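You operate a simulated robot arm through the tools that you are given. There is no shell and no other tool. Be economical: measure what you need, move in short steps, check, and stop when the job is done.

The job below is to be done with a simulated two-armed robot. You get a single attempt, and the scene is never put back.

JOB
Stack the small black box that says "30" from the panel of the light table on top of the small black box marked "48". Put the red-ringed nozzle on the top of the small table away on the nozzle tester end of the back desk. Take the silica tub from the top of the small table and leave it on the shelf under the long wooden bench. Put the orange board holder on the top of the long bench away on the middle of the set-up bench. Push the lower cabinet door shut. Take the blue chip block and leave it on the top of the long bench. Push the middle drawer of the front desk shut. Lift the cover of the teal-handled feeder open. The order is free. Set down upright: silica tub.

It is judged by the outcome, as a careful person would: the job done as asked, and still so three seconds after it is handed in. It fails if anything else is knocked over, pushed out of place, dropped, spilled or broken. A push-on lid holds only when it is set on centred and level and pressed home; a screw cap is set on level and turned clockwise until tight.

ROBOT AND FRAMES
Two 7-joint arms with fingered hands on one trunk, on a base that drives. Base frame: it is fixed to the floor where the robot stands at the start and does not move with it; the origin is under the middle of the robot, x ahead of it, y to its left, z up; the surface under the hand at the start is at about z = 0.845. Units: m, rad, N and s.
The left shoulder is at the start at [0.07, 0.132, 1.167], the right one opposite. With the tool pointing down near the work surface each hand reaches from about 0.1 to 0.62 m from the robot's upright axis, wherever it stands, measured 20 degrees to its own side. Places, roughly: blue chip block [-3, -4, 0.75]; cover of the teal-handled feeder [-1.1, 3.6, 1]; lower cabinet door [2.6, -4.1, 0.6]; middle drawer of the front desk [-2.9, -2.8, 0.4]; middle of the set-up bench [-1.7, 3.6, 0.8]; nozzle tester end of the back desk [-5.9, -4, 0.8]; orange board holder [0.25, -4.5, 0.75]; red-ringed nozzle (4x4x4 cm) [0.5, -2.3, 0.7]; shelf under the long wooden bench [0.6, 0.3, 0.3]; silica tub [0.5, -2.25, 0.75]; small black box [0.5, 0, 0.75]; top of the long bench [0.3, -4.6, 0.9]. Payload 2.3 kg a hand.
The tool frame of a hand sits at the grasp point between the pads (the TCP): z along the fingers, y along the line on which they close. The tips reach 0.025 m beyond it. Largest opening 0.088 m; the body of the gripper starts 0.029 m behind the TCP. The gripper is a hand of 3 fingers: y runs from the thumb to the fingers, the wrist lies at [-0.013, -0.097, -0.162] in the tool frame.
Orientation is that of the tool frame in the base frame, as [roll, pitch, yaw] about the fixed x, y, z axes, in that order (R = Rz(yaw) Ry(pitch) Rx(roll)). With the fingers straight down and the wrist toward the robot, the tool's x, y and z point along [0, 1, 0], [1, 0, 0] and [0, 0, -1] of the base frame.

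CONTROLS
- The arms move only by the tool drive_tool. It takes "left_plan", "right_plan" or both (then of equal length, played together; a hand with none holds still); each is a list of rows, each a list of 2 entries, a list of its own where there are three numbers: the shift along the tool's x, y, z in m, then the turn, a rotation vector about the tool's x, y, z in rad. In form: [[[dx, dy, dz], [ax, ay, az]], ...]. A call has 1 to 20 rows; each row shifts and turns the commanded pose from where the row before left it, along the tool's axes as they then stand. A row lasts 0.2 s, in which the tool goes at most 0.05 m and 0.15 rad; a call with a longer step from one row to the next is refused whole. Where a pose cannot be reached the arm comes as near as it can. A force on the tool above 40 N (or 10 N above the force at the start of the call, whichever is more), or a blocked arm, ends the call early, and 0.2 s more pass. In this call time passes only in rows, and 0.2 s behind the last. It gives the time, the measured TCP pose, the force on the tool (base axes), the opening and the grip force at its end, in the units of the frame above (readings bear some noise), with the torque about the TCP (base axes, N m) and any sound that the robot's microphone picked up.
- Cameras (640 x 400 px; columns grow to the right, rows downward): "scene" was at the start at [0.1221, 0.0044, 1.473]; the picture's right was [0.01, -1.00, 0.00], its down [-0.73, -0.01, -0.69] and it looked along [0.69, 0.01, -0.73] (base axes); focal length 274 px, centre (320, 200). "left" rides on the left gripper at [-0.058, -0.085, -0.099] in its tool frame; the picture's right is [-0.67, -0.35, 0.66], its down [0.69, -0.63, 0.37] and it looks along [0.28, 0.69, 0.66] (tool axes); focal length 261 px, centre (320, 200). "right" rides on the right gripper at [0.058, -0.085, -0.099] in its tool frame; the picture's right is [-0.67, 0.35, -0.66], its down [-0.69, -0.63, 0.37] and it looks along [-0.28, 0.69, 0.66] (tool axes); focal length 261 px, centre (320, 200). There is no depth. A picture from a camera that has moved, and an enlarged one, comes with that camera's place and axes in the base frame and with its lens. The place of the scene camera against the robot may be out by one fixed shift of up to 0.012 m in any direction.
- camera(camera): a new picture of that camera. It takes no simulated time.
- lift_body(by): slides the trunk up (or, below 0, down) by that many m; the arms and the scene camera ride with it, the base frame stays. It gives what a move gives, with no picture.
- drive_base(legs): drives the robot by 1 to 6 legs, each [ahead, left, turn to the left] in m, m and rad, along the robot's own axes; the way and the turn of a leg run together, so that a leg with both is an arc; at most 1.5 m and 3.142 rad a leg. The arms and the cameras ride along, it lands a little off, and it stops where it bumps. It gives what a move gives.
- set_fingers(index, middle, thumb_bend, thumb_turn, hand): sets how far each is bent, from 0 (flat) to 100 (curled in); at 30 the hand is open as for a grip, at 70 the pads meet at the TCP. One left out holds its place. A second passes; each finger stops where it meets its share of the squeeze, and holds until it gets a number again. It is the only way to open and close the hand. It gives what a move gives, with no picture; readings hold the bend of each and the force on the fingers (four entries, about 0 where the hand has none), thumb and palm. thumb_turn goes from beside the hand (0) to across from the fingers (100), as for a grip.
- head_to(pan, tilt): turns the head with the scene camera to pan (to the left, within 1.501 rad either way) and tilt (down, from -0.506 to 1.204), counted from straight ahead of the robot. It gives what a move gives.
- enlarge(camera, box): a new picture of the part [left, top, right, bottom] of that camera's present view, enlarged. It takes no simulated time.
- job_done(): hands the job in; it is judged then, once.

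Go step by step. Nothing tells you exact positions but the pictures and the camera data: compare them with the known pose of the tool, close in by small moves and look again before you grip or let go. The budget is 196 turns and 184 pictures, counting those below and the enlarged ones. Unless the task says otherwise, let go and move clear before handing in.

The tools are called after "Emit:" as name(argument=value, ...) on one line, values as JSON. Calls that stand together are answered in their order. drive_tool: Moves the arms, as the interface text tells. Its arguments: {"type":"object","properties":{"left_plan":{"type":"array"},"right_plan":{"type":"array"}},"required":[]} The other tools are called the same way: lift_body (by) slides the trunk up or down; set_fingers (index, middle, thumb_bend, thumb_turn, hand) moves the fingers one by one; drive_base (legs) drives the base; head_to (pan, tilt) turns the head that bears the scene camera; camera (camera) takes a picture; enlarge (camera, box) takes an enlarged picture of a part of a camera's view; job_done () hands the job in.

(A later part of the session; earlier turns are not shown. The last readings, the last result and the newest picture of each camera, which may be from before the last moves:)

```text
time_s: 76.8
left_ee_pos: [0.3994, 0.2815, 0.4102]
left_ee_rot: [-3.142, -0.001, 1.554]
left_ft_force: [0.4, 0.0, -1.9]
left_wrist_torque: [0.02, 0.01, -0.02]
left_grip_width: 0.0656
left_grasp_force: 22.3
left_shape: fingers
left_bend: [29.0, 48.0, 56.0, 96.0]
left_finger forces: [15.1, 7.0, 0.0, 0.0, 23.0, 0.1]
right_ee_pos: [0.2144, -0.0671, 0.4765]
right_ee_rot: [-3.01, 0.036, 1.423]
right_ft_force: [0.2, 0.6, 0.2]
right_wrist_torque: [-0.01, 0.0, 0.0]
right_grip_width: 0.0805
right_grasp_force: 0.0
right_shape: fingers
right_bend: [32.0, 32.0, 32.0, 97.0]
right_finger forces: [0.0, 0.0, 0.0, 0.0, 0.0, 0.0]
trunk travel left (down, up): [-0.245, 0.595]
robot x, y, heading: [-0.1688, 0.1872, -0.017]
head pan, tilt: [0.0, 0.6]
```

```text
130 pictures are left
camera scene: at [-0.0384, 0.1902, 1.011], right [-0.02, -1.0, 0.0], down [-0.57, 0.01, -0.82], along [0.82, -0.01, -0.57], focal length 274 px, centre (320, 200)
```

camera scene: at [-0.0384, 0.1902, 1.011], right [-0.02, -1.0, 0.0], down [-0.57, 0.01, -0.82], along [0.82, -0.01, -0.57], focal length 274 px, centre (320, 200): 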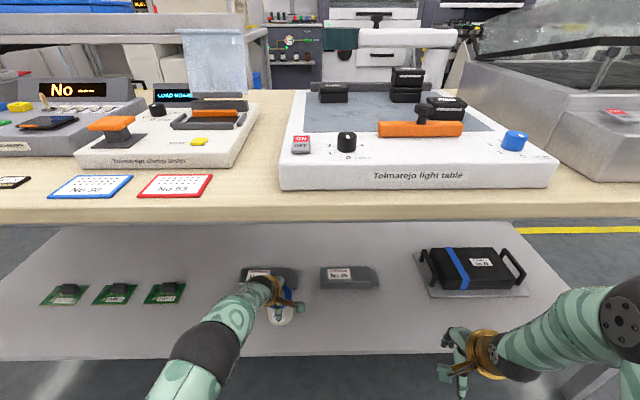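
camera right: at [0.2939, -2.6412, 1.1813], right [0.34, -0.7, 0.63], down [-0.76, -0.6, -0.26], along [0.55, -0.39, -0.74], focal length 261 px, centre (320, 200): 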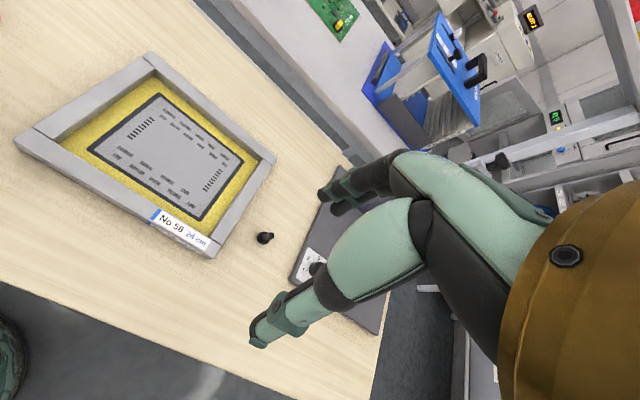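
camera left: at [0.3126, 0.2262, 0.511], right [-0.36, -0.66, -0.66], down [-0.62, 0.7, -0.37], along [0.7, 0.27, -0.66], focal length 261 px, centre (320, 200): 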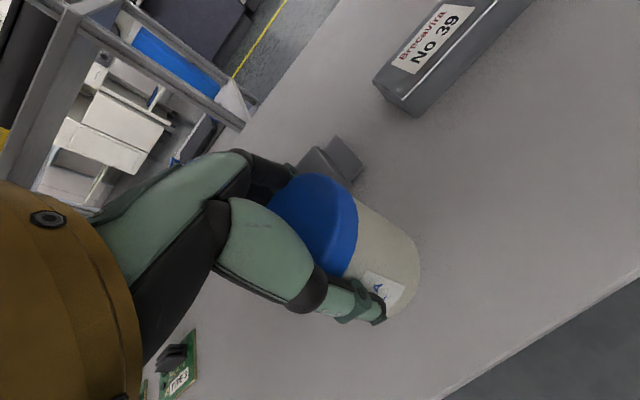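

Emit:
drive_tool(left_plan=[[[0, 0, 0.01], [0, 0, 0]], [[0, 0, 0.008], [0, 0, 0]], [[0, 0, 0.006], [0, 0, 0]], [[0, 0, 0.004], [0, 0, 0]]])

Emit:
camera(camera="left")

```text
time_s: 77.8
left_ee_pos: [0.3978, 0.2825, 0.3832]
left_ee_rot: [3.141, -0.001, 1.551]
left_ft_force: [-0.2, -0.4, -1.7]
left_wrist_torque: [0.0, 0.0, -0.01]
left_grip_width: 0.0655
left_grasp_force: 22.1
left_shape: fingers
left_bend: [29.0, 48.0, 56.0, 96.0]
left_finger forces: [15.2, 7.1, 0.0, 0.0, 22.8, 0.1]
right_ee_pos: [0.2144, -0.0679, 0.4762]
right_ee_rot: [-3.009, 0.036, 1.422]
right_ft_force: [0.3, -0.3, -0.4]
right_wrist_torque: [0.0, -0.03, -0.02]
right_grip_width: 0.0805
right_grasp_force: 0.0
right_shape: fingers
right_bend: [32.0, 32.0, 32.0, 97.0]
right_finger forces: [0.1, 0.1, 0.0, 0.0, 0.0, 0.0]
trunk travel left (down, up): [-0.245, 0.595]
robot x, y, heading: [-0.1679, 0.1889, -0.016]
head pan, tilt: [0.0, 0.6]
```

```text
129 pictures are left
camera left: at [0.3115, 0.2259, 0.4832], right [-0.36, -0.66, -0.66], down [-0.62, 0.7, -0.37], along [0.7, 0.27, -0.66], focal length 261 px, centre (320, 200)
```

left: 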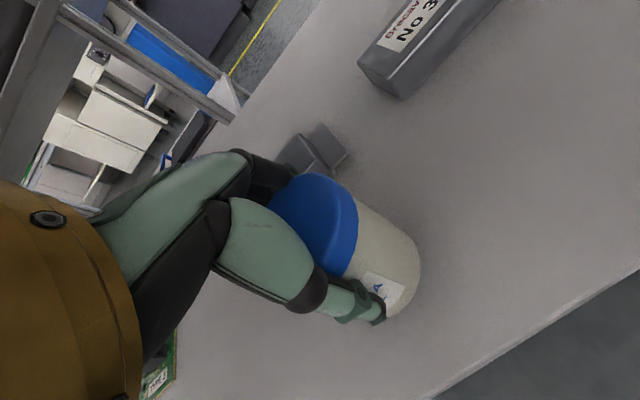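

Emit:
drive_tool(left_plan=[[[0, 0, 0.006], [0, 0, 0]], [[0, 0, 0.005], [0, 0, 0]], [[0, 0, 0.005], [0, 0, 0]], [[0, 0, 0.004], [0, 0, 0]], [[0, 0, 0.004], [0, 0, 0]], [[0, 0, 0.004], [0, 0, 0]]])

Emit:
camera(camera="left")

```text
time_s: 79.2
left_ee_pos: [0.3993, 0.2807, 0.3639]
left_ee_rot: [3.126, 0.0, 1.552]
left_ft_force: [-7.1, -0.1, 25.4]
left_wrist_torque: [-0.06, -0.41, -0.05]
left_grip_width: 0.0658
left_grasp_force: 30.1
left_shape: fingers
left_bend: [29.0, 48.0, 56.0, 96.0]
left_finger forces: [18.8, 7.9, 0.0, 0.1, 31.7, 0.0]
right_ee_pos: [0.2114, -0.0677, 0.4798]
right_ee_rot: [-3.016, 0.033, 1.421]
right_ft_force: [0.5, 0.1, 0.1]
right_wrist_torque: [0.0, 0.0, -0.01]
right_grip_width: 0.0802
right_grasp_force: 0.1
right_shape: fingers
right_bend: [32.0, 32.0, 32.0, 97.0]
right_finger forces: [0.0, 0.0, 0.0, 0.1, 0.1, 0.1]
trunk travel left (down, up): [-0.245, 0.595]
robot x, y, heading: [-0.1702, 0.192, -0.016]
head pan, tilt: [0.0, 0.6]
```

```text
128 pictures are left
camera left: at [0.3106, 0.2251, 0.4613], right [-0.35, -0.66, -0.66], down [-0.61, 0.7, -0.37], along [0.71, 0.27, -0.65], focal length 261 px, centre (320, 200)
```

left: 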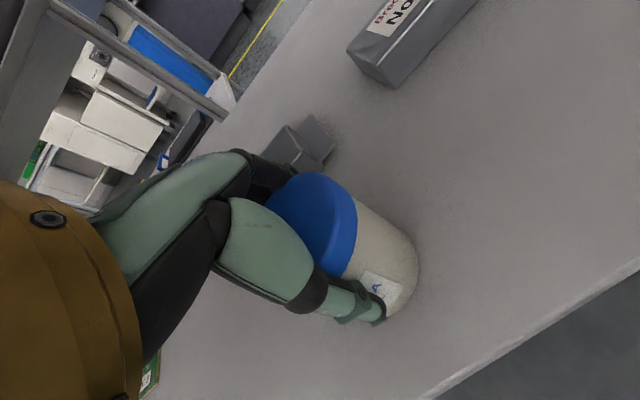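

Touching down. Ease the pressure, then release.

Emit:
drive_tool(left_plan=[[[0, 0, -0.005], [0, 0, 0]]])

Emit:
set_fingers(hand="left", index=25, middle=25, thumb_bend=25)

Emit:
camera(camera="left")

```text
time_s: 79.6
left_ee_pos: [0.3979, 0.283, 0.3625]
left_ee_rot: [3.137, 0.001, 1.552]
left_ft_force: [1.8, -0.9, 12.6]
left_wrist_torque: [-0.04, -0.55, -0.03]
left_grip_width: 0.0654
left_grasp_force: 27.3
left_shape: fingers
left_bend: [28.0, 48.0, 57.0, 96.0]
left_finger forces: [20.7, 8.4, 0.0, 0.1, 25.0, 0.0]
right_ee_pos: [0.2132, -0.0682, 0.4784]
right_ee_rot: [-3.011, 0.035, 1.421]
right_ft_force: [0.6, -0.6, -0.8]
right_wrist_torque: [-0.02, -0.03, -0.04]
right_grip_width: 0.0806
right_grasp_force: 0.1
right_shape: fingers
right_bend: [32.0, 32.0, 32.0, 97.0]
right_finger forces: [0.0, 0.0, 0.0, 0.1, 0.0, 0.1]
trunk travel left (down, up): [-0.245, 0.595]
robot x, y, heading: [-0.1697, 0.1904, -0.023]
head pan, tilt: [0.0, 0.6]
```

```text
time_s: 80.6
left_ee_pos: [0.3983, 0.282, 0.3619]
left_ee_rot: [-3.141, 0.0, 1.551]
left_ft_force: [0.7, -1.6, 2.4]
left_wrist_torque: [0.04, 0.01, 0.01]
left_grip_width: 0.0957
left_grasp_force: 1.6
left_shape: fingers
left_bend: [24.0, 25.0, 25.0, 97.0]
left_finger forces: [1.9, 0.0, 0.1, 0.0, 1.3, 0.1]
right_ee_pos: [0.2134, -0.0674, 0.4764]
right_ee_rot: [-3.01, 0.036, 1.422]
right_ft_force: [0.1, -0.1, -0.1]
right_wrist_torque: [0.0, -0.01, 0.01]
right_grip_width: 0.0804
right_grasp_force: 0.0
right_shape: fingers
right_bend: [32.0, 32.0, 32.0, 97.0]
right_finger forces: [0.1, 0.0, 0.0, 0.1, 0.0, 0.2]
trunk travel left (down, up): [-0.245, 0.595]
robot x, y, heading: [-0.1694, 0.1907, -0.019]
head pan, tilt: [0.0, 0.6]
```

```text
127 pictures are left
camera left: at [0.3117, 0.226, 0.461], right [-0.36, -0.66, -0.66], down [-0.62, 0.7, -0.37], along [0.7, 0.27, -0.66], focal length 261 px, centre (320, 200)
```

left: 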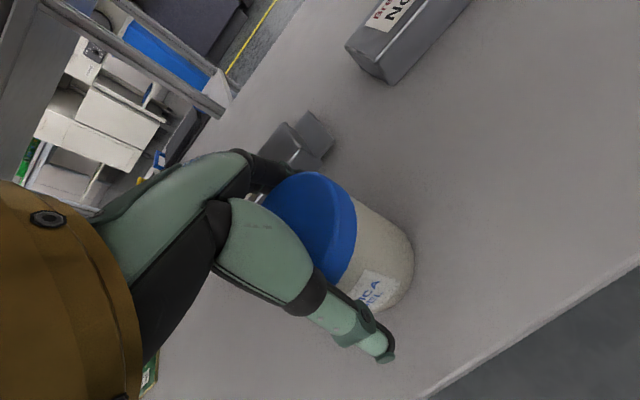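

Emit:
set_fingers(hand="left", index=19, middle=21, thumb_bend=19)

Emit:
drive_tool(left_plan=[[[0, 0, -0.01], [0, 0, 0]], [[0, 0, -0.02], [0, 0, 0]], [[0, 0, -0.03], [0, 0, 0]], [[0, 0, -0.04], [0, 0, 0]]])

Emit:
camera(camera="left")

```text
time_s: 81.6
left_ee_pos: [0.3978, 0.283, 0.3609]
left_ee_rot: [3.14, -0.001, 1.552]
left_ft_force: [0.0, 0.7, -0.3]
left_wrist_torque: [0.01, 0.01, 0.03]
left_grip_width: 0.1052
left_grasp_force: 0.1
left_shape: fingers
left_bend: [19.0, 21.0, 19.0, 97.0]
left_finger forces: [0.0, 0.0, 0.1, 0.0, 0.3, 0.0]
right_ee_pos: [0.214, -0.0673, 0.4761]
right_ee_rot: [-3.01, 0.037, 1.422]
right_ft_force: [0.7, 0.7, -0.5]
right_wrist_torque: [0.04, 0.0, -0.02]
right_grip_width: 0.0806
right_grasp_force: 0.1
right_shape: fingers
right_bend: [32.0, 32.0, 32.0, 97.0]
right_finger forces: [0.0, 0.1, 0.0, 0.1, 0.0, 0.0]
trunk travel left (down, up): [-0.245, 0.595]
robot x, y, heading: [-0.1694, 0.1892, -0.016]
head pan, tilt: [0.0, 0.6]
```

```text
time_s: 82.6
left_ee_pos: [0.3985, 0.2813, 0.4614]
left_ee_rot: [3.141, -0.001, 1.551]
left_ft_force: [-0.5, -0.4, 0.5]
left_wrist_torque: [-0.02, 0.02, 0.02]
left_grip_width: 0.1053
left_grasp_force: 0.1
left_shape: fingers
left_bend: [19.0, 21.0, 19.0, 97.0]
left_finger forces: [0.0, 0.0, 0.1, 0.0, 0.0, 0.0]
right_ee_pos: [0.2137, -0.0674, 0.4766]
right_ee_rot: [-3.011, 0.036, 1.42]
right_ft_force: [0.3, 0.2, 0.0]
right_wrist_torque: [0.0, 0.01, -0.05]
right_grip_width: 0.0806
right_grasp_force: 0.0
right_shape: fingers
right_bend: [32.0, 32.0, 32.0, 97.0]
right_finger forces: [0.0, 0.0, 0.0, 0.1, 0.0, 0.0]
trunk travel left (down, up): [-0.245, 0.595]
robot x, y, heading: [-0.1725, 0.1873, -0.014]
head pan, tilt: [0.0, 0.6]
```

```text
126 pictures are left
camera left: at [0.3114, 0.2261, 0.5609], right [-0.36, -0.66, -0.66], down [-0.62, 0.7, -0.37], along [0.7, 0.27, -0.66], focal length 261 px, centre (320, 200)
```

left: 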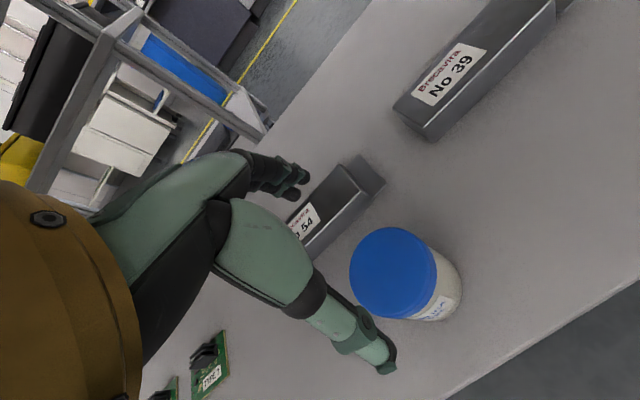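

The tub stands upright on the shelf. I retract, back out, and raise the trunk.

Emit:
drive_tool(left_plan=[[[0, -0.045, 0], [0, 0, 0]], [[0, -0.045, 0], [0, 0, 0]], [[0, -0.045, 0], [0, 0, 0]], [[0, -0.04, 0], [0, 0, 0]]])

Emit:
drive_base(legs=[[-0.28, 0, 0.018]])

Emit:
camera(camera="scene")

Emit:
lift_body(by=0.4)

Emit:
lift_body(by=0.08)

Emit:
drive_base(legs=[[0, -1.25, 0], [0, -1.25, 0]])

Emit:
head_to(pan=0, tilt=0.9)

Emit:
camera(camera="scene")

```text
time_s: 83.6
left_ee_pos: [0.2222, 0.2857, 0.4613]
left_ee_rot: [3.139, -0.001, 1.553]
left_ft_force: [-0.8, 0.3, 0.9]
left_wrist_torque: [0.0, -0.01, -0.03]
left_grip_width: 0.1055
left_grasp_force: 0.0
left_shape: fingers
left_bend: [19.0, 21.0, 19.0, 97.0]
left_finger forces: [0.0, 0.0, 0.0, 0.0, 0.0, 0.0]
right_ee_pos: [0.2138, -0.0671, 0.4768]
right_ee_rot: [-3.011, 0.036, 1.422]
right_ft_force: [0.2, -0.1, -0.4]
right_wrist_torque: [-0.04, -0.03, -0.01]
right_grip_width: 0.0806
right_grasp_force: 0.0
right_shape: fingers
right_bend: [32.0, 32.0, 32.0, 97.0]
right_finger forces: [0.0, 0.0, 0.0, 0.1, 0.1, 0.1]
trunk travel left (down, up): [-0.245, 0.595]
robot x, y, heading: [-0.1704, 0.1892, -0.018]
head pan, tilt: [0.0, 0.6]
```

```text
time_s: 85.6
left_ee_pos: [-0.0605, 0.2953, 0.4609]
left_ee_rot: [3.142, 0.0, 1.569]
left_ft_force: [0.4, 0.1, -0.1]
left_wrist_torque: [-0.01, -0.03, -0.02]
left_grip_width: 0.1052
left_grasp_force: 0.1
left_shape: fingers
left_bend: [19.0, 21.0, 19.0, 97.0]
left_finger forces: [0.0, 0.0, 0.0, 0.0, 0.0, 0.0]
right_ee_pos: [-0.064, -0.058, 0.4767]
right_ee_rot: [-3.011, 0.037, 1.438]
right_ft_force: [0.0, -0.2, 0.3]
right_wrist_torque: [-0.01, 0.0, 0.0]
right_grip_width: 0.0805
right_grasp_force: 0.0
right_shape: fingers
right_bend: [32.0, 32.0, 32.0, 97.0]
right_finger forces: [0.0, 0.1, 0.0, 0.0, 0.0, 0.0]
trunk travel left (down, up): [-0.245, 0.595]
robot x, y, heading: [-0.4532, 0.1898, -0.002]
head pan, tilt: [0.0, 0.6]
```

```text
125 pictures are left
camera scene: at [-0.3217, 0.1952, 1.0111], right [0.0, -1.0, 0.0], down [-0.56, 0.0, -0.83], along [0.83, 0.0, -0.56], focal length 274 px, centre (320, 200)
```

scene: 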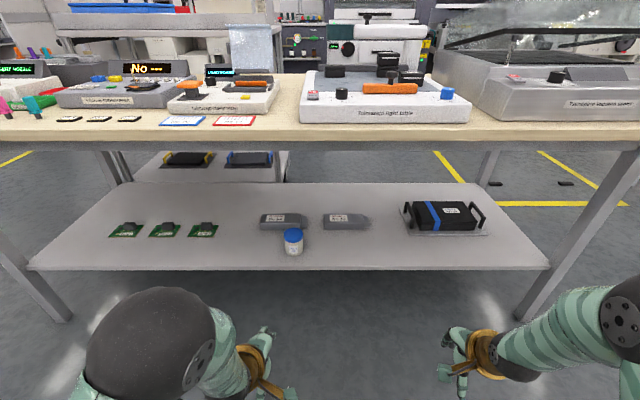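

```text
time_s: 89.4
left_ee_pos: [-0.0609, 0.2947, 0.8612]
left_ee_rot: [3.141, 0.0, 1.569]
left_ft_force: [-0.4, -0.4, -0.1]
left_wrist_torque: [0.03, 0.04, 0.03]
left_grip_width: 0.1052
left_grasp_force: 0.1
left_shape: fingers
left_bend: [19.0, 21.0, 19.0, 97.0]
left_finger forces: [0.0, 0.0, 0.0, 0.0, 0.0, 0.0]
right_ee_pos: [-0.0643, -0.0576, 0.8769]
right_ee_rot: [-3.009, 0.036, 1.439]
right_ft_force: [0.4, 0.1, 0.2]
right_wrist_torque: [-0.03, 0.01, 0.01]
right_grip_width: 0.0804
right_grasp_force: 0.0
right_shape: fingers
right_bend: [32.0, 32.0, 32.0, 97.0]
right_finger forces: [0.1, 0.1, 0.1, 0.1, 0.0, 0.1]
trunk travel left (down, up): [-0.645, 0.195]
robot x, y, heading: [-0.4512, 0.1948, -0.006]
head pan, tilt: [0.0, 0.6]
```

```text
time_s: 90.6
left_ee_pos: [-0.0613, 0.2944, 0.9406]
left_ee_rot: [3.14, 0.001, 1.567]
left_ft_force: [0.2, -1.4, -0.3]
left_wrist_torque: [-0.01, 0.02, -0.01]
left_grip_width: 0.1052
left_grasp_force: 0.1
left_shape: fingers
left_bend: [19.0, 21.0, 19.0, 97.0]
left_finger forces: [0.0, 0.1, 0.0, 0.0, 0.1, 0.0]
right_ee_pos: [-0.063, -0.0589, 0.9567]
right_ee_rot: [-3.009, 0.037, 1.441]
right_ft_force: [0.2, 0.1, 0.1]
right_wrist_torque: [-0.02, -0.01, 0.01]
right_grip_width: 0.0804
right_grasp_force: 0.2
right_shape: fingers
right_bend: [32.0, 32.0, 32.0, 97.0]
right_finger forces: [0.1, 0.0, 0.0, 0.0, 0.1, 0.0]
trunk travel left (down, up): [-0.725, 0.115]
robot x, y, heading: [-0.452, 0.1926, 0.002]
head pan, tilt: [0.0, 0.6]
```

```text
time_s: 102.8
left_ee_pos: [-0.0654, -2.1958, 0.9406]
left_ee_rot: [-3.141, 0.0, 1.564]
left_ft_force: [0.1, -0.3, 0.2]
left_wrist_torque: [0.0, 0.0, 0.0]
left_grip_width: 0.1048
left_grasp_force: 0.0
left_shape: fingers
left_bend: [19.0, 21.0, 19.0, 97.0]
left_finger forces: [0.1, 0.0, 0.1, 0.0, 0.1, 0.0]
right_ee_pos: [-0.0701, -2.5507, 0.956]
right_ee_rot: [-3.009, 0.036, 1.434]
right_ft_force: [-0.6, -0.6, 0.0]
right_wrist_torque: [0.0, 0.03, 0.01]
right_grip_width: 0.0806
right_grasp_force: 0.0
right_shape: fingers
right_bend: [32.0, 32.0, 32.0, 97.0]
right_finger forces: [0.1, 0.0, 0.0, 0.1, 0.1, 0.0]
trunk travel left (down, up): [-0.725, 0.115]
robot x, y, heading: [-0.4584, -2.2966, -0.008]
head pan, tilt: [0.0, 0.6]
```

```text
time_s: 103.6
left_ee_pos: [-0.0655, -2.1974, 0.9393]
left_ee_rot: [-3.142, 0.001, 1.563]
left_ft_force: [-0.2, -0.8, -0.7]
left_wrist_torque: [0.02, 0.0, 0.03]
left_grip_width: 0.1052
left_grasp_force: 0.0
left_shape: fingers
left_bend: [19.0, 21.0, 19.0, 97.0]
left_finger forces: [0.0, 0.0, 0.0, 0.0, 0.0, 0.0]
right_ee_pos: [-0.0699, -2.5513, 0.956]
right_ee_rot: [-3.008, 0.037, 1.435]
right_ft_force: [0.0, 0.2, -0.2]
right_wrist_torque: [-0.01, -0.02, -0.01]
right_grip_width: 0.0803
right_grasp_force: 0.2
right_shape: fingers
right_bend: [32.0, 32.0, 32.0, 97.0]
right_finger forces: [0.0, 0.1, 0.1, 0.1, 0.0, 0.0]
trunk travel left (down, up): [-0.725, 0.115]
robot x, y, heading: [-0.4522, -2.2984, -0.005]
head pan, tilt: [0.0, 0.901]
```

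```text
124 pictures are left
camera scene: at [-0.3386, -2.2959, 1.4663], right [-0.01, -1.0, 0.0], down [-0.78, 0.0, -0.62], along [0.62, 0.0, -0.78], focal length 274 px, centre (320, 200)
```

scene: 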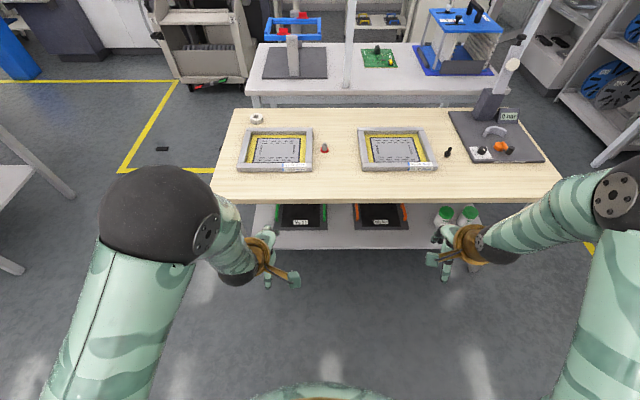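

Tub task done. Now to the nozzle: approach the table.

Emit:
drive_base(legs=[[0.42, -0.1, 0.005]])

Emit:
set_fingers(hand="left", index=40, middle=40, thumb_bend=40)

Emit:
drive_tool(left_plan=[[[0, 0.045, 0], [0, 0, 0]], [[0, 0.045, 0], [0, 0, 0]]])

Emit:
camera(camera="left")

Emit:
enlarge(camera="scene", box=[220, 130, 380, 250])

```text
time_s: 106.2
left_ee_pos: [0.3478, -2.296, 0.9414]
left_ee_rot: [3.14, -0.001, 1.57]
left_ft_force: [-0.2, -0.5, -0.2]
left_wrist_torque: [-0.02, 0.0, -0.01]
left_grip_width: 0.1053
left_grasp_force: 0.1
left_shape: fingers
left_bend: [19.0, 21.0, 19.0, 97.0]
left_finger forces: [0.0, 0.1, 0.0, 0.0, 0.0, 0.0]
right_ee_pos: [0.3449, -2.6494, 0.9566]
right_ee_rot: [-3.011, 0.037, 1.441]
right_ft_force: [0.3, -0.6, 0.6]
right_wrist_torque: [-0.05, 0.01, 0.0]
right_grip_width: 0.0805
right_grasp_force: 0.1
right_shape: fingers
right_bend: [32.0, 32.0, 32.0, 97.0]
right_finger forces: [0.0, 0.0, 0.0, 0.0, 0.0, 0.0]
trunk travel left (down, up): [-0.725, 0.115]
robot x, y, heading: [-0.0407, -2.4029, -0.0]
head pan, tilt: [0.0, 0.901]
```

```text
time_s: 107.2
left_ee_pos: [0.348, -2.2956, 0.9396]
left_ee_rot: [-3.141, 0.001, 1.571]
left_ft_force: [-0.5, 0.4, -0.5]
left_wrist_torque: [-0.01, 0.0, 0.04]
left_grip_width: 0.0642
left_grasp_force: 0.0
left_shape: fingers
left_bend: [40.0, 40.0, 40.0, 97.0]
left_finger forces: [0.1, 0.0, 0.0, 0.0, 0.0, 0.0]
right_ee_pos: [0.3476, -2.6493, 0.9567]
right_ee_rot: [-3.01, 0.036, 1.44]
right_ft_force: [-0.5, -0.3, 0.3]
right_wrist_torque: [-0.01, 0.04, 0.02]
right_grip_width: 0.0804
right_grasp_force: 0.1
right_shape: fingers
right_bend: [32.0, 32.0, 32.0, 97.0]
right_finger forces: [0.1, 0.1, 0.1, 0.0, 0.0, 0.0]
trunk travel left (down, up): [-0.725, 0.115]
robot x, y, heading: [-0.0413, -2.4027, -0.001]
head pan, tilt: [0.0, 0.901]
```

```text
time_s: 107.8
left_ee_pos: [0.4419, -2.2959, 0.9387]
left_ee_rot: [-3.14, 0.001, 1.571]
left_ft_force: [-0.4, 0.0, 0.7]
left_wrist_torque: [-0.02, 0.01, 0.01]
left_grip_width: 0.0642
left_grasp_force: 0.0
left_shape: fingers
left_bend: [40.0, 40.0, 40.0, 97.0]
left_finger forces: [0.1, 0.0, 0.1, 0.0, 0.0, 0.1]
right_ee_pos: [0.3479, -2.6488, 0.9567]
right_ee_rot: [-3.007, 0.035, 1.439]
right_ft_force: [0.7, 0.9, 0.2]
right_wrist_torque: [0.02, 0.01, -0.03]
right_grip_width: 0.0807
right_grasp_force: 0.0
right_shape: fingers
right_bend: [32.0, 32.0, 32.0, 97.0]
right_finger forces: [0.0, 0.1, 0.0, 0.1, 0.0, 0.0]
trunk travel left (down, up): [-0.725, 0.115]
robot x, y, heading: [-0.0427, -2.3982, -0.002]
head pan, tilt: [0.0, 0.901]
```

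```text
123 pictures are left
camera left: at [0.355, -2.3538, 1.0385], right [-0.35, -0.67, -0.66], down [-0.63, 0.69, -0.36], along [0.69, 0.28, -0.66], focal length 261 px, centre (320, 200)
```

left: 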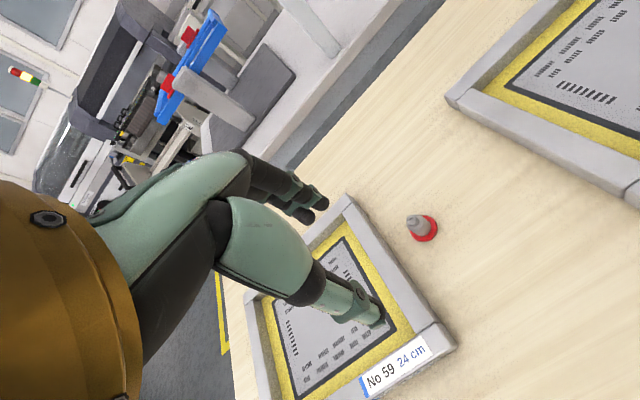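

```text
3.33 times, centred on (300, 190) of scene
camera zoom: at [0.0783, -2.3964, 1.4661], right [0.0, -1.0, 0.0], down [-0.78, 0.0, -0.62], along [0.62, 0.0, -0.78], focal length 915 px, centre (387, 233)
```

zoom: 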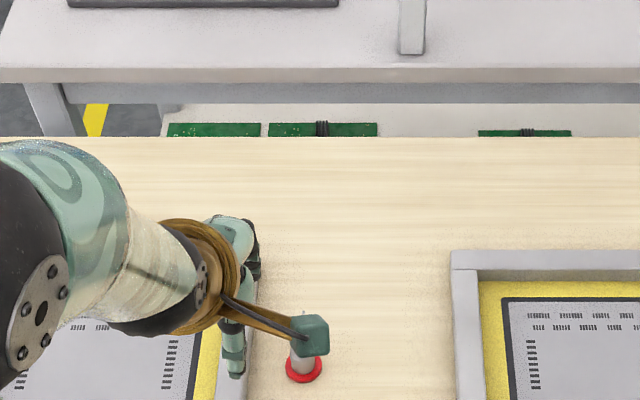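

Nozzle at ≈(0.513, −2.321). Move above it.

Emit:
drive_tool(left_plan=[[[-0.0065, 0.018, 0.034], [0, 0, 0]], [[-0.0065, 0.018, 0.034], [0, 0, 0]], [[-0.006, 0.018, 0.034], [0, 0, 0]], [[-0.006, 0.017, 0.03], [0, 0, 0]]])

Emit:
camera(camera="left")

Emit:
enlarge(camera="scene", box=[240, 170, 360, 260])

```text
time_s: 108.8
left_ee_pos: [0.5117, -2.3158, 0.8106]
left_ee_rot: [3.142, 0.001, 1.58]
left_ft_force: [0.5, -0.2, 0.5]
left_wrist_torque: [0.0, 0.0, 0.03]
left_grip_width: 0.064
left_grasp_force: 0.0
left_shape: fingers
left_bend: [40.0, 40.0, 40.0, 97.0]
left_finger forces: [0.0, 0.1, 0.0, 0.0, 0.0, 0.0]
left hand out of reach, approached as far as the arm can: row 4
right_ee_pos: [0.3477, -2.6489, 0.9561]
right_ee_rot: [-3.008, 0.034, 1.44]
right_ft_force: [-1.8, -0.1, -0.2]
right_wrist_torque: [-0.02, 0.03, -0.02]
right_grip_width: 0.0803
right_grasp_force: 0.0
right_shape: fingers
right_bend: [32.0, 32.0, 32.0, 97.0]
right_finger forces: [0.0, 0.0, 0.0, 0.1, 0.1, 0.0]
trunk travel left (down, up): [-0.725, 0.115]
robot x, y, heading: [-0.0397, -2.4004, 0.002]
head pan, tilt: [0.0, 0.901]
```

```text
121 pictures are left
camera left: at [0.4263, -2.3753, 0.9108], right [-0.34, -0.67, -0.65], down [-0.64, 0.68, -0.37], along [0.69, 0.29, -0.66], focal length 261 px, centre (320, 200)
```

left: 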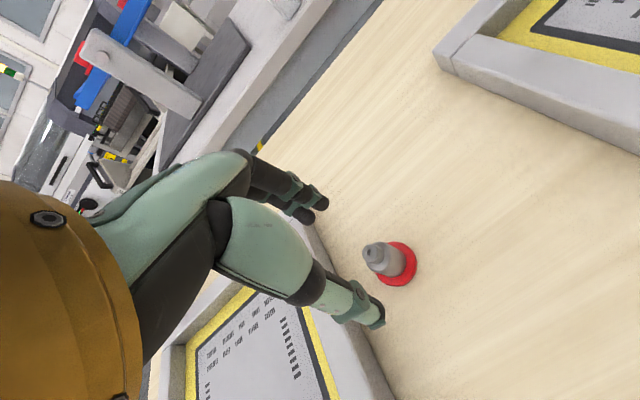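

```text
4.44 times, centred on (300, 215) of scene
camera zoom: at [0.0774, -2.3955, 1.4662], right [0.0, -1.0, 0.0], down [-0.78, 0.0, -0.62], along [0.62, 0.0, -0.78], focal length 1220 px, centre (409, 133)
```

zoom: 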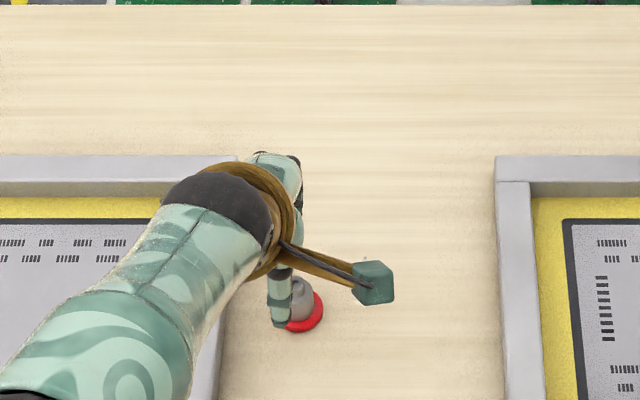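

Emit:
drive_tool(left_plan=[[[0, -0.03, -0.01], [0, 0, 0]], [[0, -0.03, 0], [0, 0, 0]]])

Emit:
drive_base(legs=[[0.07, 0, 0]])

Emit:
camera(camera="left")

```text
time_s: 109.4
left_ee_pos: [0.4515, -2.3189, 0.8226]
left_ee_rot: [3.14, -0.001, 1.568]
left_ft_force: [-0.8, -0.1, 0.0]
left_wrist_torque: [0.0, -0.01, -0.03]
left_grip_width: 0.064
left_grasp_force: 0.1
left_shape: fingers
left_bend: [40.0, 40.0, 40.0, 97.0]
left_finger forces: [0.1, 0.1, 0.0, 0.1, 0.0, 0.1]
right_ee_pos: [0.3463, -2.6499, 0.9562]
right_ee_rot: [-3.011, 0.037, 1.439]
right_ft_force: [-0.1, -0.9, -1.1]
right_wrist_torque: [0.02, 0.04, 0.03]
right_grip_width: 0.0806
right_grasp_force: 0.1
right_shape: fingers
right_bend: [32.0, 32.0, 32.0, 97.0]
right_finger forces: [0.0, 0.1, 0.0, 0.0, 0.1, 0.0]
trunk travel left (down, up): [-0.725, 0.115]
robot x, y, heading: [-0.038, -2.3989, -0.004]
head pan, tilt: [0.0, 0.901]
```

```text
time_s: 110.4
left_ee_pos: [0.5168, -2.3194, 0.8253]
left_ee_rot: [3.135, -0.002, 1.568]
left_ft_force: [0.2, 0.0, 0.9]
left_wrist_torque: [0.02, -0.03, 0.01]
left_grip_width: 0.0643
left_grasp_force: 0.1
left_shape: fingers
left_bend: [40.0, 40.0, 40.0, 97.0]
left_finger forces: [0.0, 0.1, 0.0, 0.1, 0.1, 0.1]
right_ee_pos: [0.411, -2.6496, 0.9581]
right_ee_rot: [-3.014, 0.034, 1.439]
right_ft_force: [-0.8, -0.6, 0.2]
right_wrist_torque: [0.02, -0.03, 0.01]
right_grip_width: 0.0802
right_grasp_force: 0.1
right_shape: fingers
right_bend: [32.0, 32.0, 32.0, 97.0]
right_finger forces: [0.0, 0.1, 0.1, 0.1, 0.0, 0.0]
trunk travel left (down, up): [-0.725, 0.115]
robot x, y, heading: [0.0296, -2.3974, -0.004]
head pan, tilt: [0.0, 0.901]
```

```text
119 pictures are left
camera left: at [0.4309, -2.376, 0.9244], right [-0.35, -0.67, -0.66], down [-0.63, 0.69, -0.37], along [0.7, 0.28, -0.66], focal length 261 px, centre (320, 200)
```

left: 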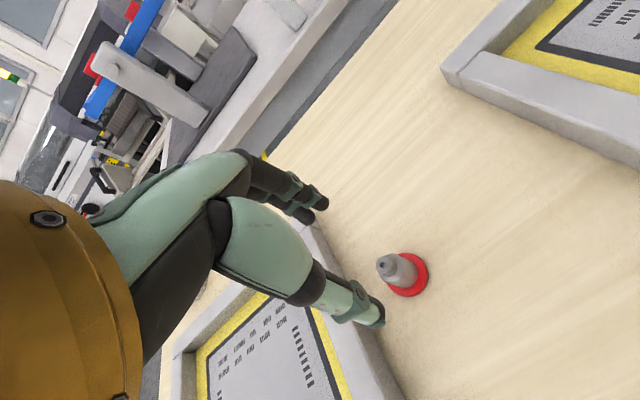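

Emit:
drive_tool(left_plan=[[[-0.002, -0.002, 0.025], [0, 0, 0]], [[0, 0, 0.025], [0, 0, 0]], [[0, 0, 0.015], [0, 0, 0]]])

Emit:
camera(camera="left")

Emit:
enlarge(camera="scene", box=[240, 170, 360, 260])

```text
time_s: 111.2
left_ee_pos: [0.5182, -2.3214, 0.7563]
left_ee_rot: [-3.141, 0.001, 1.569]
left_ft_force: [-0.4, -0.3, -0.2]
left_wrist_torque: [0.01, -0.01, 0.0]
left_grip_width: 0.0639
left_grasp_force: 0.0
left_shape: fingers
left_bend: [40.0, 40.0, 40.0, 97.0]
left_finger forces: [0.0, 0.0, 0.0, 0.1, 0.0, 0.0]
right_ee_pos: [0.4168, -2.6506, 0.9566]
right_ee_rot: [-3.008, 0.036, 1.439]
right_ft_force: [0.1, -0.2, 0.0]
right_wrist_torque: [-0.02, 0.01, 0.0]
right_grip_width: 0.0803
right_grasp_force: 0.1
right_shape: fingers
right_bend: [32.0, 32.0, 32.0, 97.0]
right_finger forces: [0.0, 0.0, 0.1, 0.0, 0.0, 0.0]
trunk travel left (down, up): [-0.725, 0.115]
robot x, y, heading: [0.0271, -2.3995, -0.002]
head pan, tilt: [0.0, 0.901]
```

```text
118 pictures are left
camera left: at [0.4323, -2.3788, 0.8562], right [-0.35, -0.67, -0.65], down [-0.63, 0.69, -0.36], along [0.69, 0.28, -0.66], focal length 261 px, centre (320, 200)
```

left: 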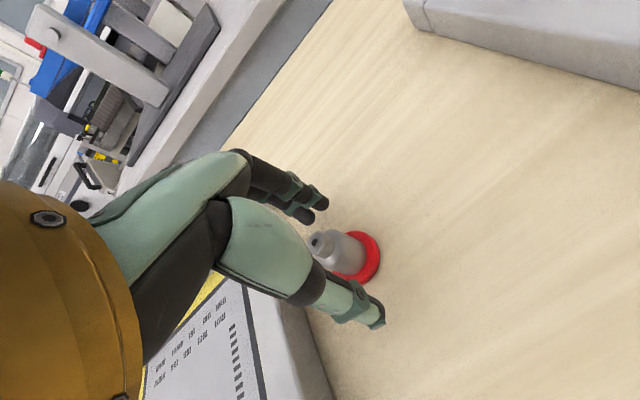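

```text
4.44 times, centred on (300, 215) of scene
camera zoom: at [0.1464, -2.3966, 1.4662], right [0.0, -1.0, 0.0], down [-0.78, 0.0, -0.62], along [0.62, 0.0, -0.78], focal length 1220 px, centre (409, 133)
```

zoom: 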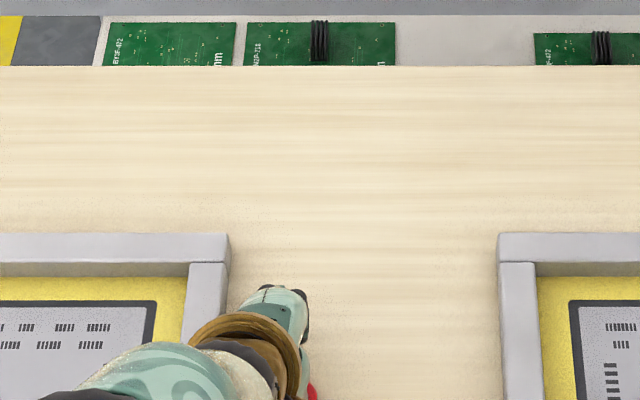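

Well centred; descend 12 mm and close.

Emit:
drive_tool(left_plan=[[[0, 0, 0.007], [0, 0, 0]], [[0, 0, 0.005], [0, 0, 0]]])

Emit:
set_fingers(hand="left", index=75, middle=75, thumb_bend=75)

Emit:
camera(camera="left")

```text
time_s: 111.8
left_ee_pos: [0.5179, -2.3207, 0.7472]
left_ee_rot: [3.14, 0.001, 1.573]
left_ft_force: [-0.7, 0.7, 4.9]
left_wrist_torque: [0.04, -0.24, 0.0]
left_grip_width: 0.0641
left_grasp_force: 2.9
left_shape: fingers
left_bend: [40.0, 39.0, 40.0, 97.0]
left_finger forces: [0.0, 5.3, 0.0, 0.0, 0.0, 0.0]
right_ee_pos: [0.4135, -2.6505, 0.9587]
right_ee_rot: [-3.011, 0.034, 1.44]
right_ft_force: [-0.6, -0.2, -0.4]
right_wrist_torque: [0.02, -0.01, -0.04]
right_grip_width: 0.0805
right_grasp_force: 0.0
right_shape: fingers
right_bend: [32.0, 32.0, 32.0, 97.0]
right_finger forces: [0.0, 0.0, 0.1, 0.0, 0.0, 0.0]
trunk travel left (down, up): [-0.725, 0.115]
robot x, y, heading: [0.0262, -2.3992, 0.002]
head pan, tilt: [0.0, 0.901]
```

```text
time_s: 112.8
left_ee_pos: [0.5176, -2.3218, 0.7483]
left_ee_rot: [3.138, 0.001, 1.569]
left_ft_force: [5.4, 0.6, 15.4]
left_wrist_torque: [-0.09, -0.32, 0.03]
left_grip_width: 0.0254
left_grasp_force: 21.4
left_shape: fingers
left_bend: [58.0, 62.0, 60.0, 95.0]
left_finger forces: [17.4, 9.4, 0.0, 0.1, 15.6, 0.1]
right_ee_pos: [0.4144, -2.6513, 0.9573]
right_ee_rot: [-3.01, 0.035, 1.44]
right_ft_force: [0.3, 0.6, 0.7]
right_wrist_torque: [0.02, 0.0, 0.01]
right_grip_width: 0.0805
right_grasp_force: 0.0
right_shape: fingers
right_bend: [32.0, 32.0, 32.0, 97.0]
right_finger forces: [0.0, 0.0, 0.0, 0.0, 0.1, 0.0]
trunk travel left (down, up): [-0.725, 0.115]
robot x, y, heading: [0.0251, -2.4001, 0.002]
head pan, tilt: [0.0, 0.901]
```

```text
116 pictures are left
camera left: at [0.4314, -2.3788, 0.8471], right [-0.35, -0.67, -0.66], down [-0.63, 0.69, -0.37], along [0.7, 0.28, -0.66], focal length 261 px, centre (320, 200)
```

left: 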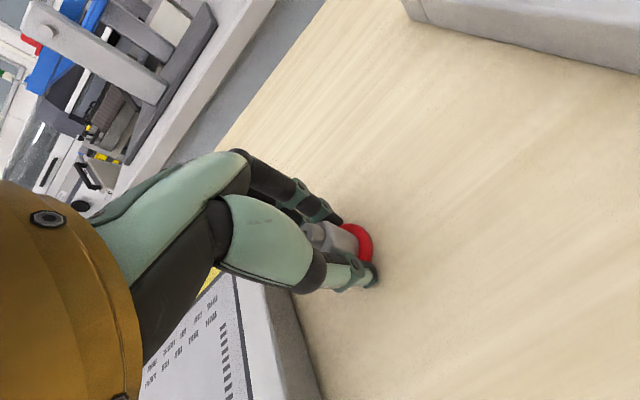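

Emit:
drive_tool(left_plan=[[[0, 0, -0.015], [0, 0, 0]], [[0, 0, -0.03], [0, 0, 0]], [[0, 0, -0.05], [0, 0, 0]], [[0, -0.03, -0.04], [0, 0, 0]], [[0, -0.03, -0.04], [0, 0, 0]]])

Emit:
camera(camera="left")

Emit:
drive_base(legs=[[-0.55, 0, 0], [0, 0, -1.57]])

Emit:
head_to(pan=0.3, tilt=0.4)

Emit:
camera(camera="scene")

Emit:
head_to(pan=-0.9, tilt=0.4)

Emit:
camera(camera="scene")

```text
time_s: 114.0
left_ee_pos: [0.4566, -2.322, 0.9202]
left_ee_rot: [3.139, 0.0, 1.57]
left_ft_force: [-0.2, -0.3, -0.5]
left_wrist_torque: [0.02, 0.04, -0.02]
left_grip_width: 0.0137
left_grasp_force: 10.6
left_shape: fingers
left_bend: [62.0, 73.0, 65.0, 95.0]
left_finger forces: [7.1, 3.7, 0.0, 0.1, 11.1, 0.0]
right_ee_pos: [0.4151, -2.6498, 0.9572]
right_ee_rot: [-3.011, 0.035, 1.439]
right_ft_force: [0.3, 0.0, -0.4]
right_wrist_torque: [-0.01, -0.05, 0.04]
right_grip_width: 0.0803
right_grasp_force: 0.0
right_shape: fingers
right_bend: [32.0, 32.0, 32.0, 97.0]
right_finger forces: [0.1, 0.0, 0.0, 0.1, 0.0, 0.0]
trunk travel left (down, up): [-0.725, 0.115]
robot x, y, heading: [0.0282, -2.3998, 0.003]
head pan, tilt: [0.0, 0.901]
```

```text
115 pictures are left
camera left: at [0.3702, -2.3786, 1.0191], right [-0.35, -0.67, -0.66], down [-0.63, 0.69, -0.37], along [0.7, 0.28, -0.66], focal length 261 px, centre (320, 200)
```

left: 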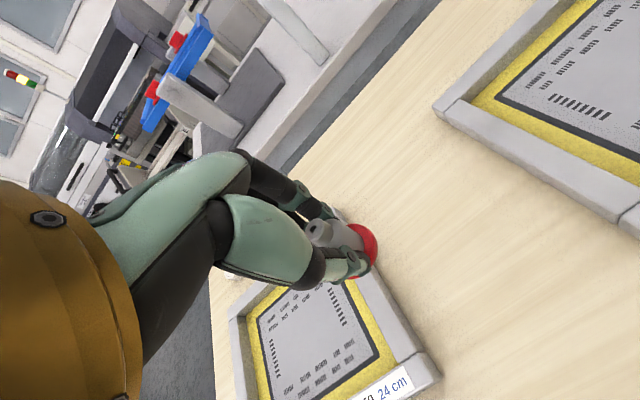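

```text
time_s: 121.0
left_ee_pos: [-0.4484, -2.8311, 0.918]
left_ee_rot: [3.14, 0.002, -0.007]
left_ft_force: [0.2, 0.0, -0.6]
left_wrist_torque: [0.03, 0.04, 0.0]
left_grip_width: 0.0136
left_grasp_force: 10.1
left_shape: fingers
left_bend: [62.0, 73.0, 65.0, 95.0]
left_finger forces: [7.1, 3.5, 0.0, 0.1, 10.2, 0.1]
right_ee_pos: [-0.7763, -2.7855, 0.9571]
right_ee_rot: [-3.008, 0.037, -0.138]
right_ft_force: [-0.9, -0.6, -0.2]
right_wrist_torque: [0.01, 0.0, 0.0]
right_grip_width: 0.0807
right_grasp_force: 0.0
right_shape: fingers
right_bend: [32.0, 32.0, 32.0, 97.0]
right_finger forces: [0.0, 0.1, 0.0, 0.0, 0.1, 0.0]
trunk travel left (down, up): [-0.725, 0.115]
robot x, y, heading: [-0.524, -2.3979, -1.578]
head pan, tilt: [0.0, 0.901]
```

```text
time_s: 121.9
left_ee_pos: [-0.4478, -2.8322, 0.9174]
left_ee_rot: [3.141, 0.0, -0.01]
left_ft_force: [0.1, -0.6, -0.7]
left_wrist_torque: [0.0, -0.03, -0.04]
left_grip_width: 0.0135
left_grasp_force: 10.9
left_shape: fingers
left_bend: [62.0, 73.0, 65.0, 95.0]
left_finger forces: [7.1, 3.5, 0.0, 0.0, 10.3, 0.0]
right_ee_pos: [-0.7762, -2.7858, 0.9559]
right_ee_rot: [-3.009, 0.036, -0.138]
right_ft_force: [0.1, 0.0, -1.0]
right_wrist_torque: [0.05, -0.03, 0.0]
right_grip_width: 0.0807
right_grasp_force: 0.0
right_shape: fingers
right_bend: [32.0, 32.0, 32.0, 97.0]
right_finger forces: [0.0, 0.1, 0.1, 0.0, 0.0, 0.1]
trunk travel left (down, up): [-0.725, 0.115]
robot x, y, heading: [-0.5254, -2.4014, -1.576]
head pan, tilt: [0.3, 0.4]
```

```text
114 pictures are left
camera scene: at [-0.5061, -2.5355, 1.5092], right [-0.96, -0.29, 0.0], down [-0.11, 0.37, -0.92], along [0.27, -0.88, -0.39], focal length 274 px, centre (320, 200)
```

scene: 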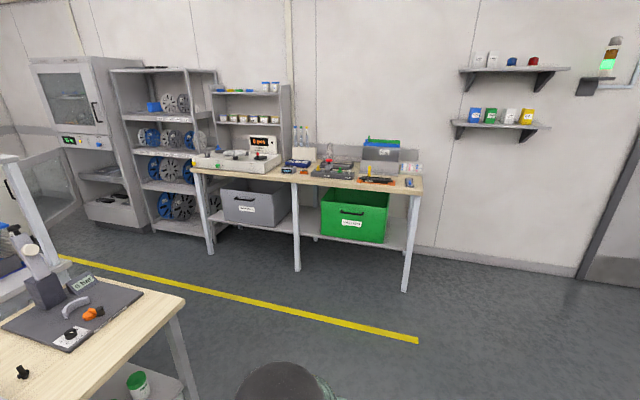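

```text
time_s: 123.3
left_ee_pos: [-0.4481, -2.8317, 0.9189]
left_ee_rot: [3.14, 0.0, -0.008]
left_ft_force: [0.0, 0.1, -0.7]
left_wrist_torque: [-0.03, -0.01, 0.0]
left_grip_width: 0.0136
left_grasp_force: 10.9
left_shape: fingers
left_bend: [62.0, 73.0, 65.0, 95.0]
left_finger forces: [7.1, 3.6, 0.0, 0.1, 10.2, 0.1]
right_ee_pos: [-0.7768, -2.7856, 0.9562]
right_ee_rot: [-3.01, 0.036, -0.139]
right_ft_force: [-0.4, 0.4, 0.2]
right_wrist_torque: [0.02, -0.01, 0.01]
right_grip_width: 0.0805
right_grasp_force: 0.0
right_shape: fingers
right_bend: [32.0, 32.0, 32.0, 97.0]
right_finger forces: [0.1, 0.0, 0.0, 0.0, 0.1, 0.1]
trunk travel left (down, up): [-0.725, 0.115]
robot x, y, heading: [-0.5251, -2.3984, -1.579]
head pan, tilt: [-0.901, 0.4]
```

```text
113 pictures are left
camera scene: at [-0.6057, -2.5039, 1.5093], right [-0.62, 0.79, 0.0], down [0.31, 0.24, -0.92], along [-0.73, -0.57, -0.39], focal length 274 px, centre (320, 200)
```

scene: 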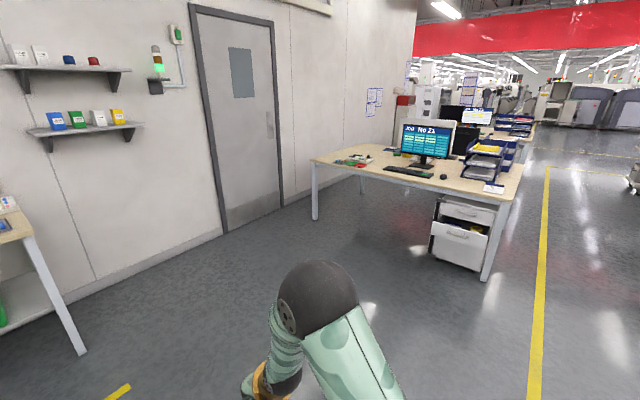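

I can see the long bench by the wall, the front desk (edge x≈−2.9, y −2.6…−4.45) with its open drawer, and further the back desk. I turn to face west and approach the drawer.

Emit:
drive_base(legs=[[0, 0, -1.563], [0.9, 0, 0]])

Emit:
head_to(pan=0.1, tilt=0.5)

Emit:
camera(camera="scene")

```text
time_s: 131.8
left_ee_pos: [-1.8493, -2.5168, 0.9188]
left_ee_rot: [3.141, 0.001, -1.546]
left_ft_force: [-0.6, 0.1, -1.1]
left_wrist_torque: [0.0, -0.02, -0.01]
left_grip_width: 0.0132
left_grasp_force: 10.0
left_shape: fingers
left_bend: [62.0, 73.0, 66.0, 95.0]
left_finger forces: [7.2, 3.4, 0.0, 0.1, 10.0, 0.0]
right_ee_pos: [-1.8132, -2.1861, 0.9556]
right_ee_rot: [-3.011, 0.037, -1.681]
right_ft_force: [0.5, 0.7, 0.5]
right_wrist_torque: [0.0, 0.02, 0.01]
right_grip_width: 0.0803
right_grasp_force: 0.1
right_shape: fingers
right_bend: [32.0, 32.0, 32.0, 97.0]
right_finger forces: [0.0, 0.1, 0.0, 0.0, 0.0, 0.1]
trunk travel left (down, up): [-0.725, 0.115]
robot x, y, heading: [-1.4179, -2.4279, -3.118]
head pan, tilt: [-0.901, 0.4]
```

```text
time_s: 133.1
left_ee_pos: [-1.848, -2.5155, 0.9187]
left_ee_rot: [3.141, 0.001, -1.548]
left_ft_force: [0.7, -0.1, -0.4]
left_wrist_torque: [-0.01, 0.01, 0.04]
left_grip_width: 0.0133
left_grasp_force: 10.5
left_shape: fingers
left_bend: [62.0, 73.0, 66.0, 95.0]
left_finger forces: [7.1, 3.4, 0.0, 0.0, 10.0, 0.0]
right_ee_pos: [-1.8142, -2.1859, 0.9567]
right_ee_rot: [-3.009, 0.037, -1.679]
right_ft_force: [0.3, 0.3, -0.3]
right_wrist_torque: [0.01, 0.02, 0.01]
right_grip_width: 0.0804
right_grasp_force: 0.1
right_shape: fingers
right_bend: [32.0, 32.0, 32.0, 97.0]
right_finger forces: [0.0, 0.0, 0.0, 0.0, 0.1, 0.0]
trunk travel left (down, up): [-0.725, 0.115]
robot x, y, heading: [-1.4196, -2.4298, -3.122]
head pan, tilt: [0.099, 0.499]
```

```text
112 pictures are left
camera scene: at [-1.5687, -2.436, 1.5001], right [-0.12, 0.99, 0.0], down [0.48, 0.06, -0.88], along [-0.87, -0.11, -0.48], focal length 274 px, centre (320, 200)
```

scene: 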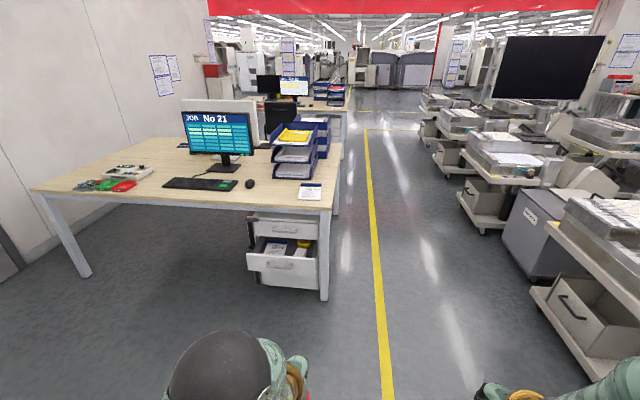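

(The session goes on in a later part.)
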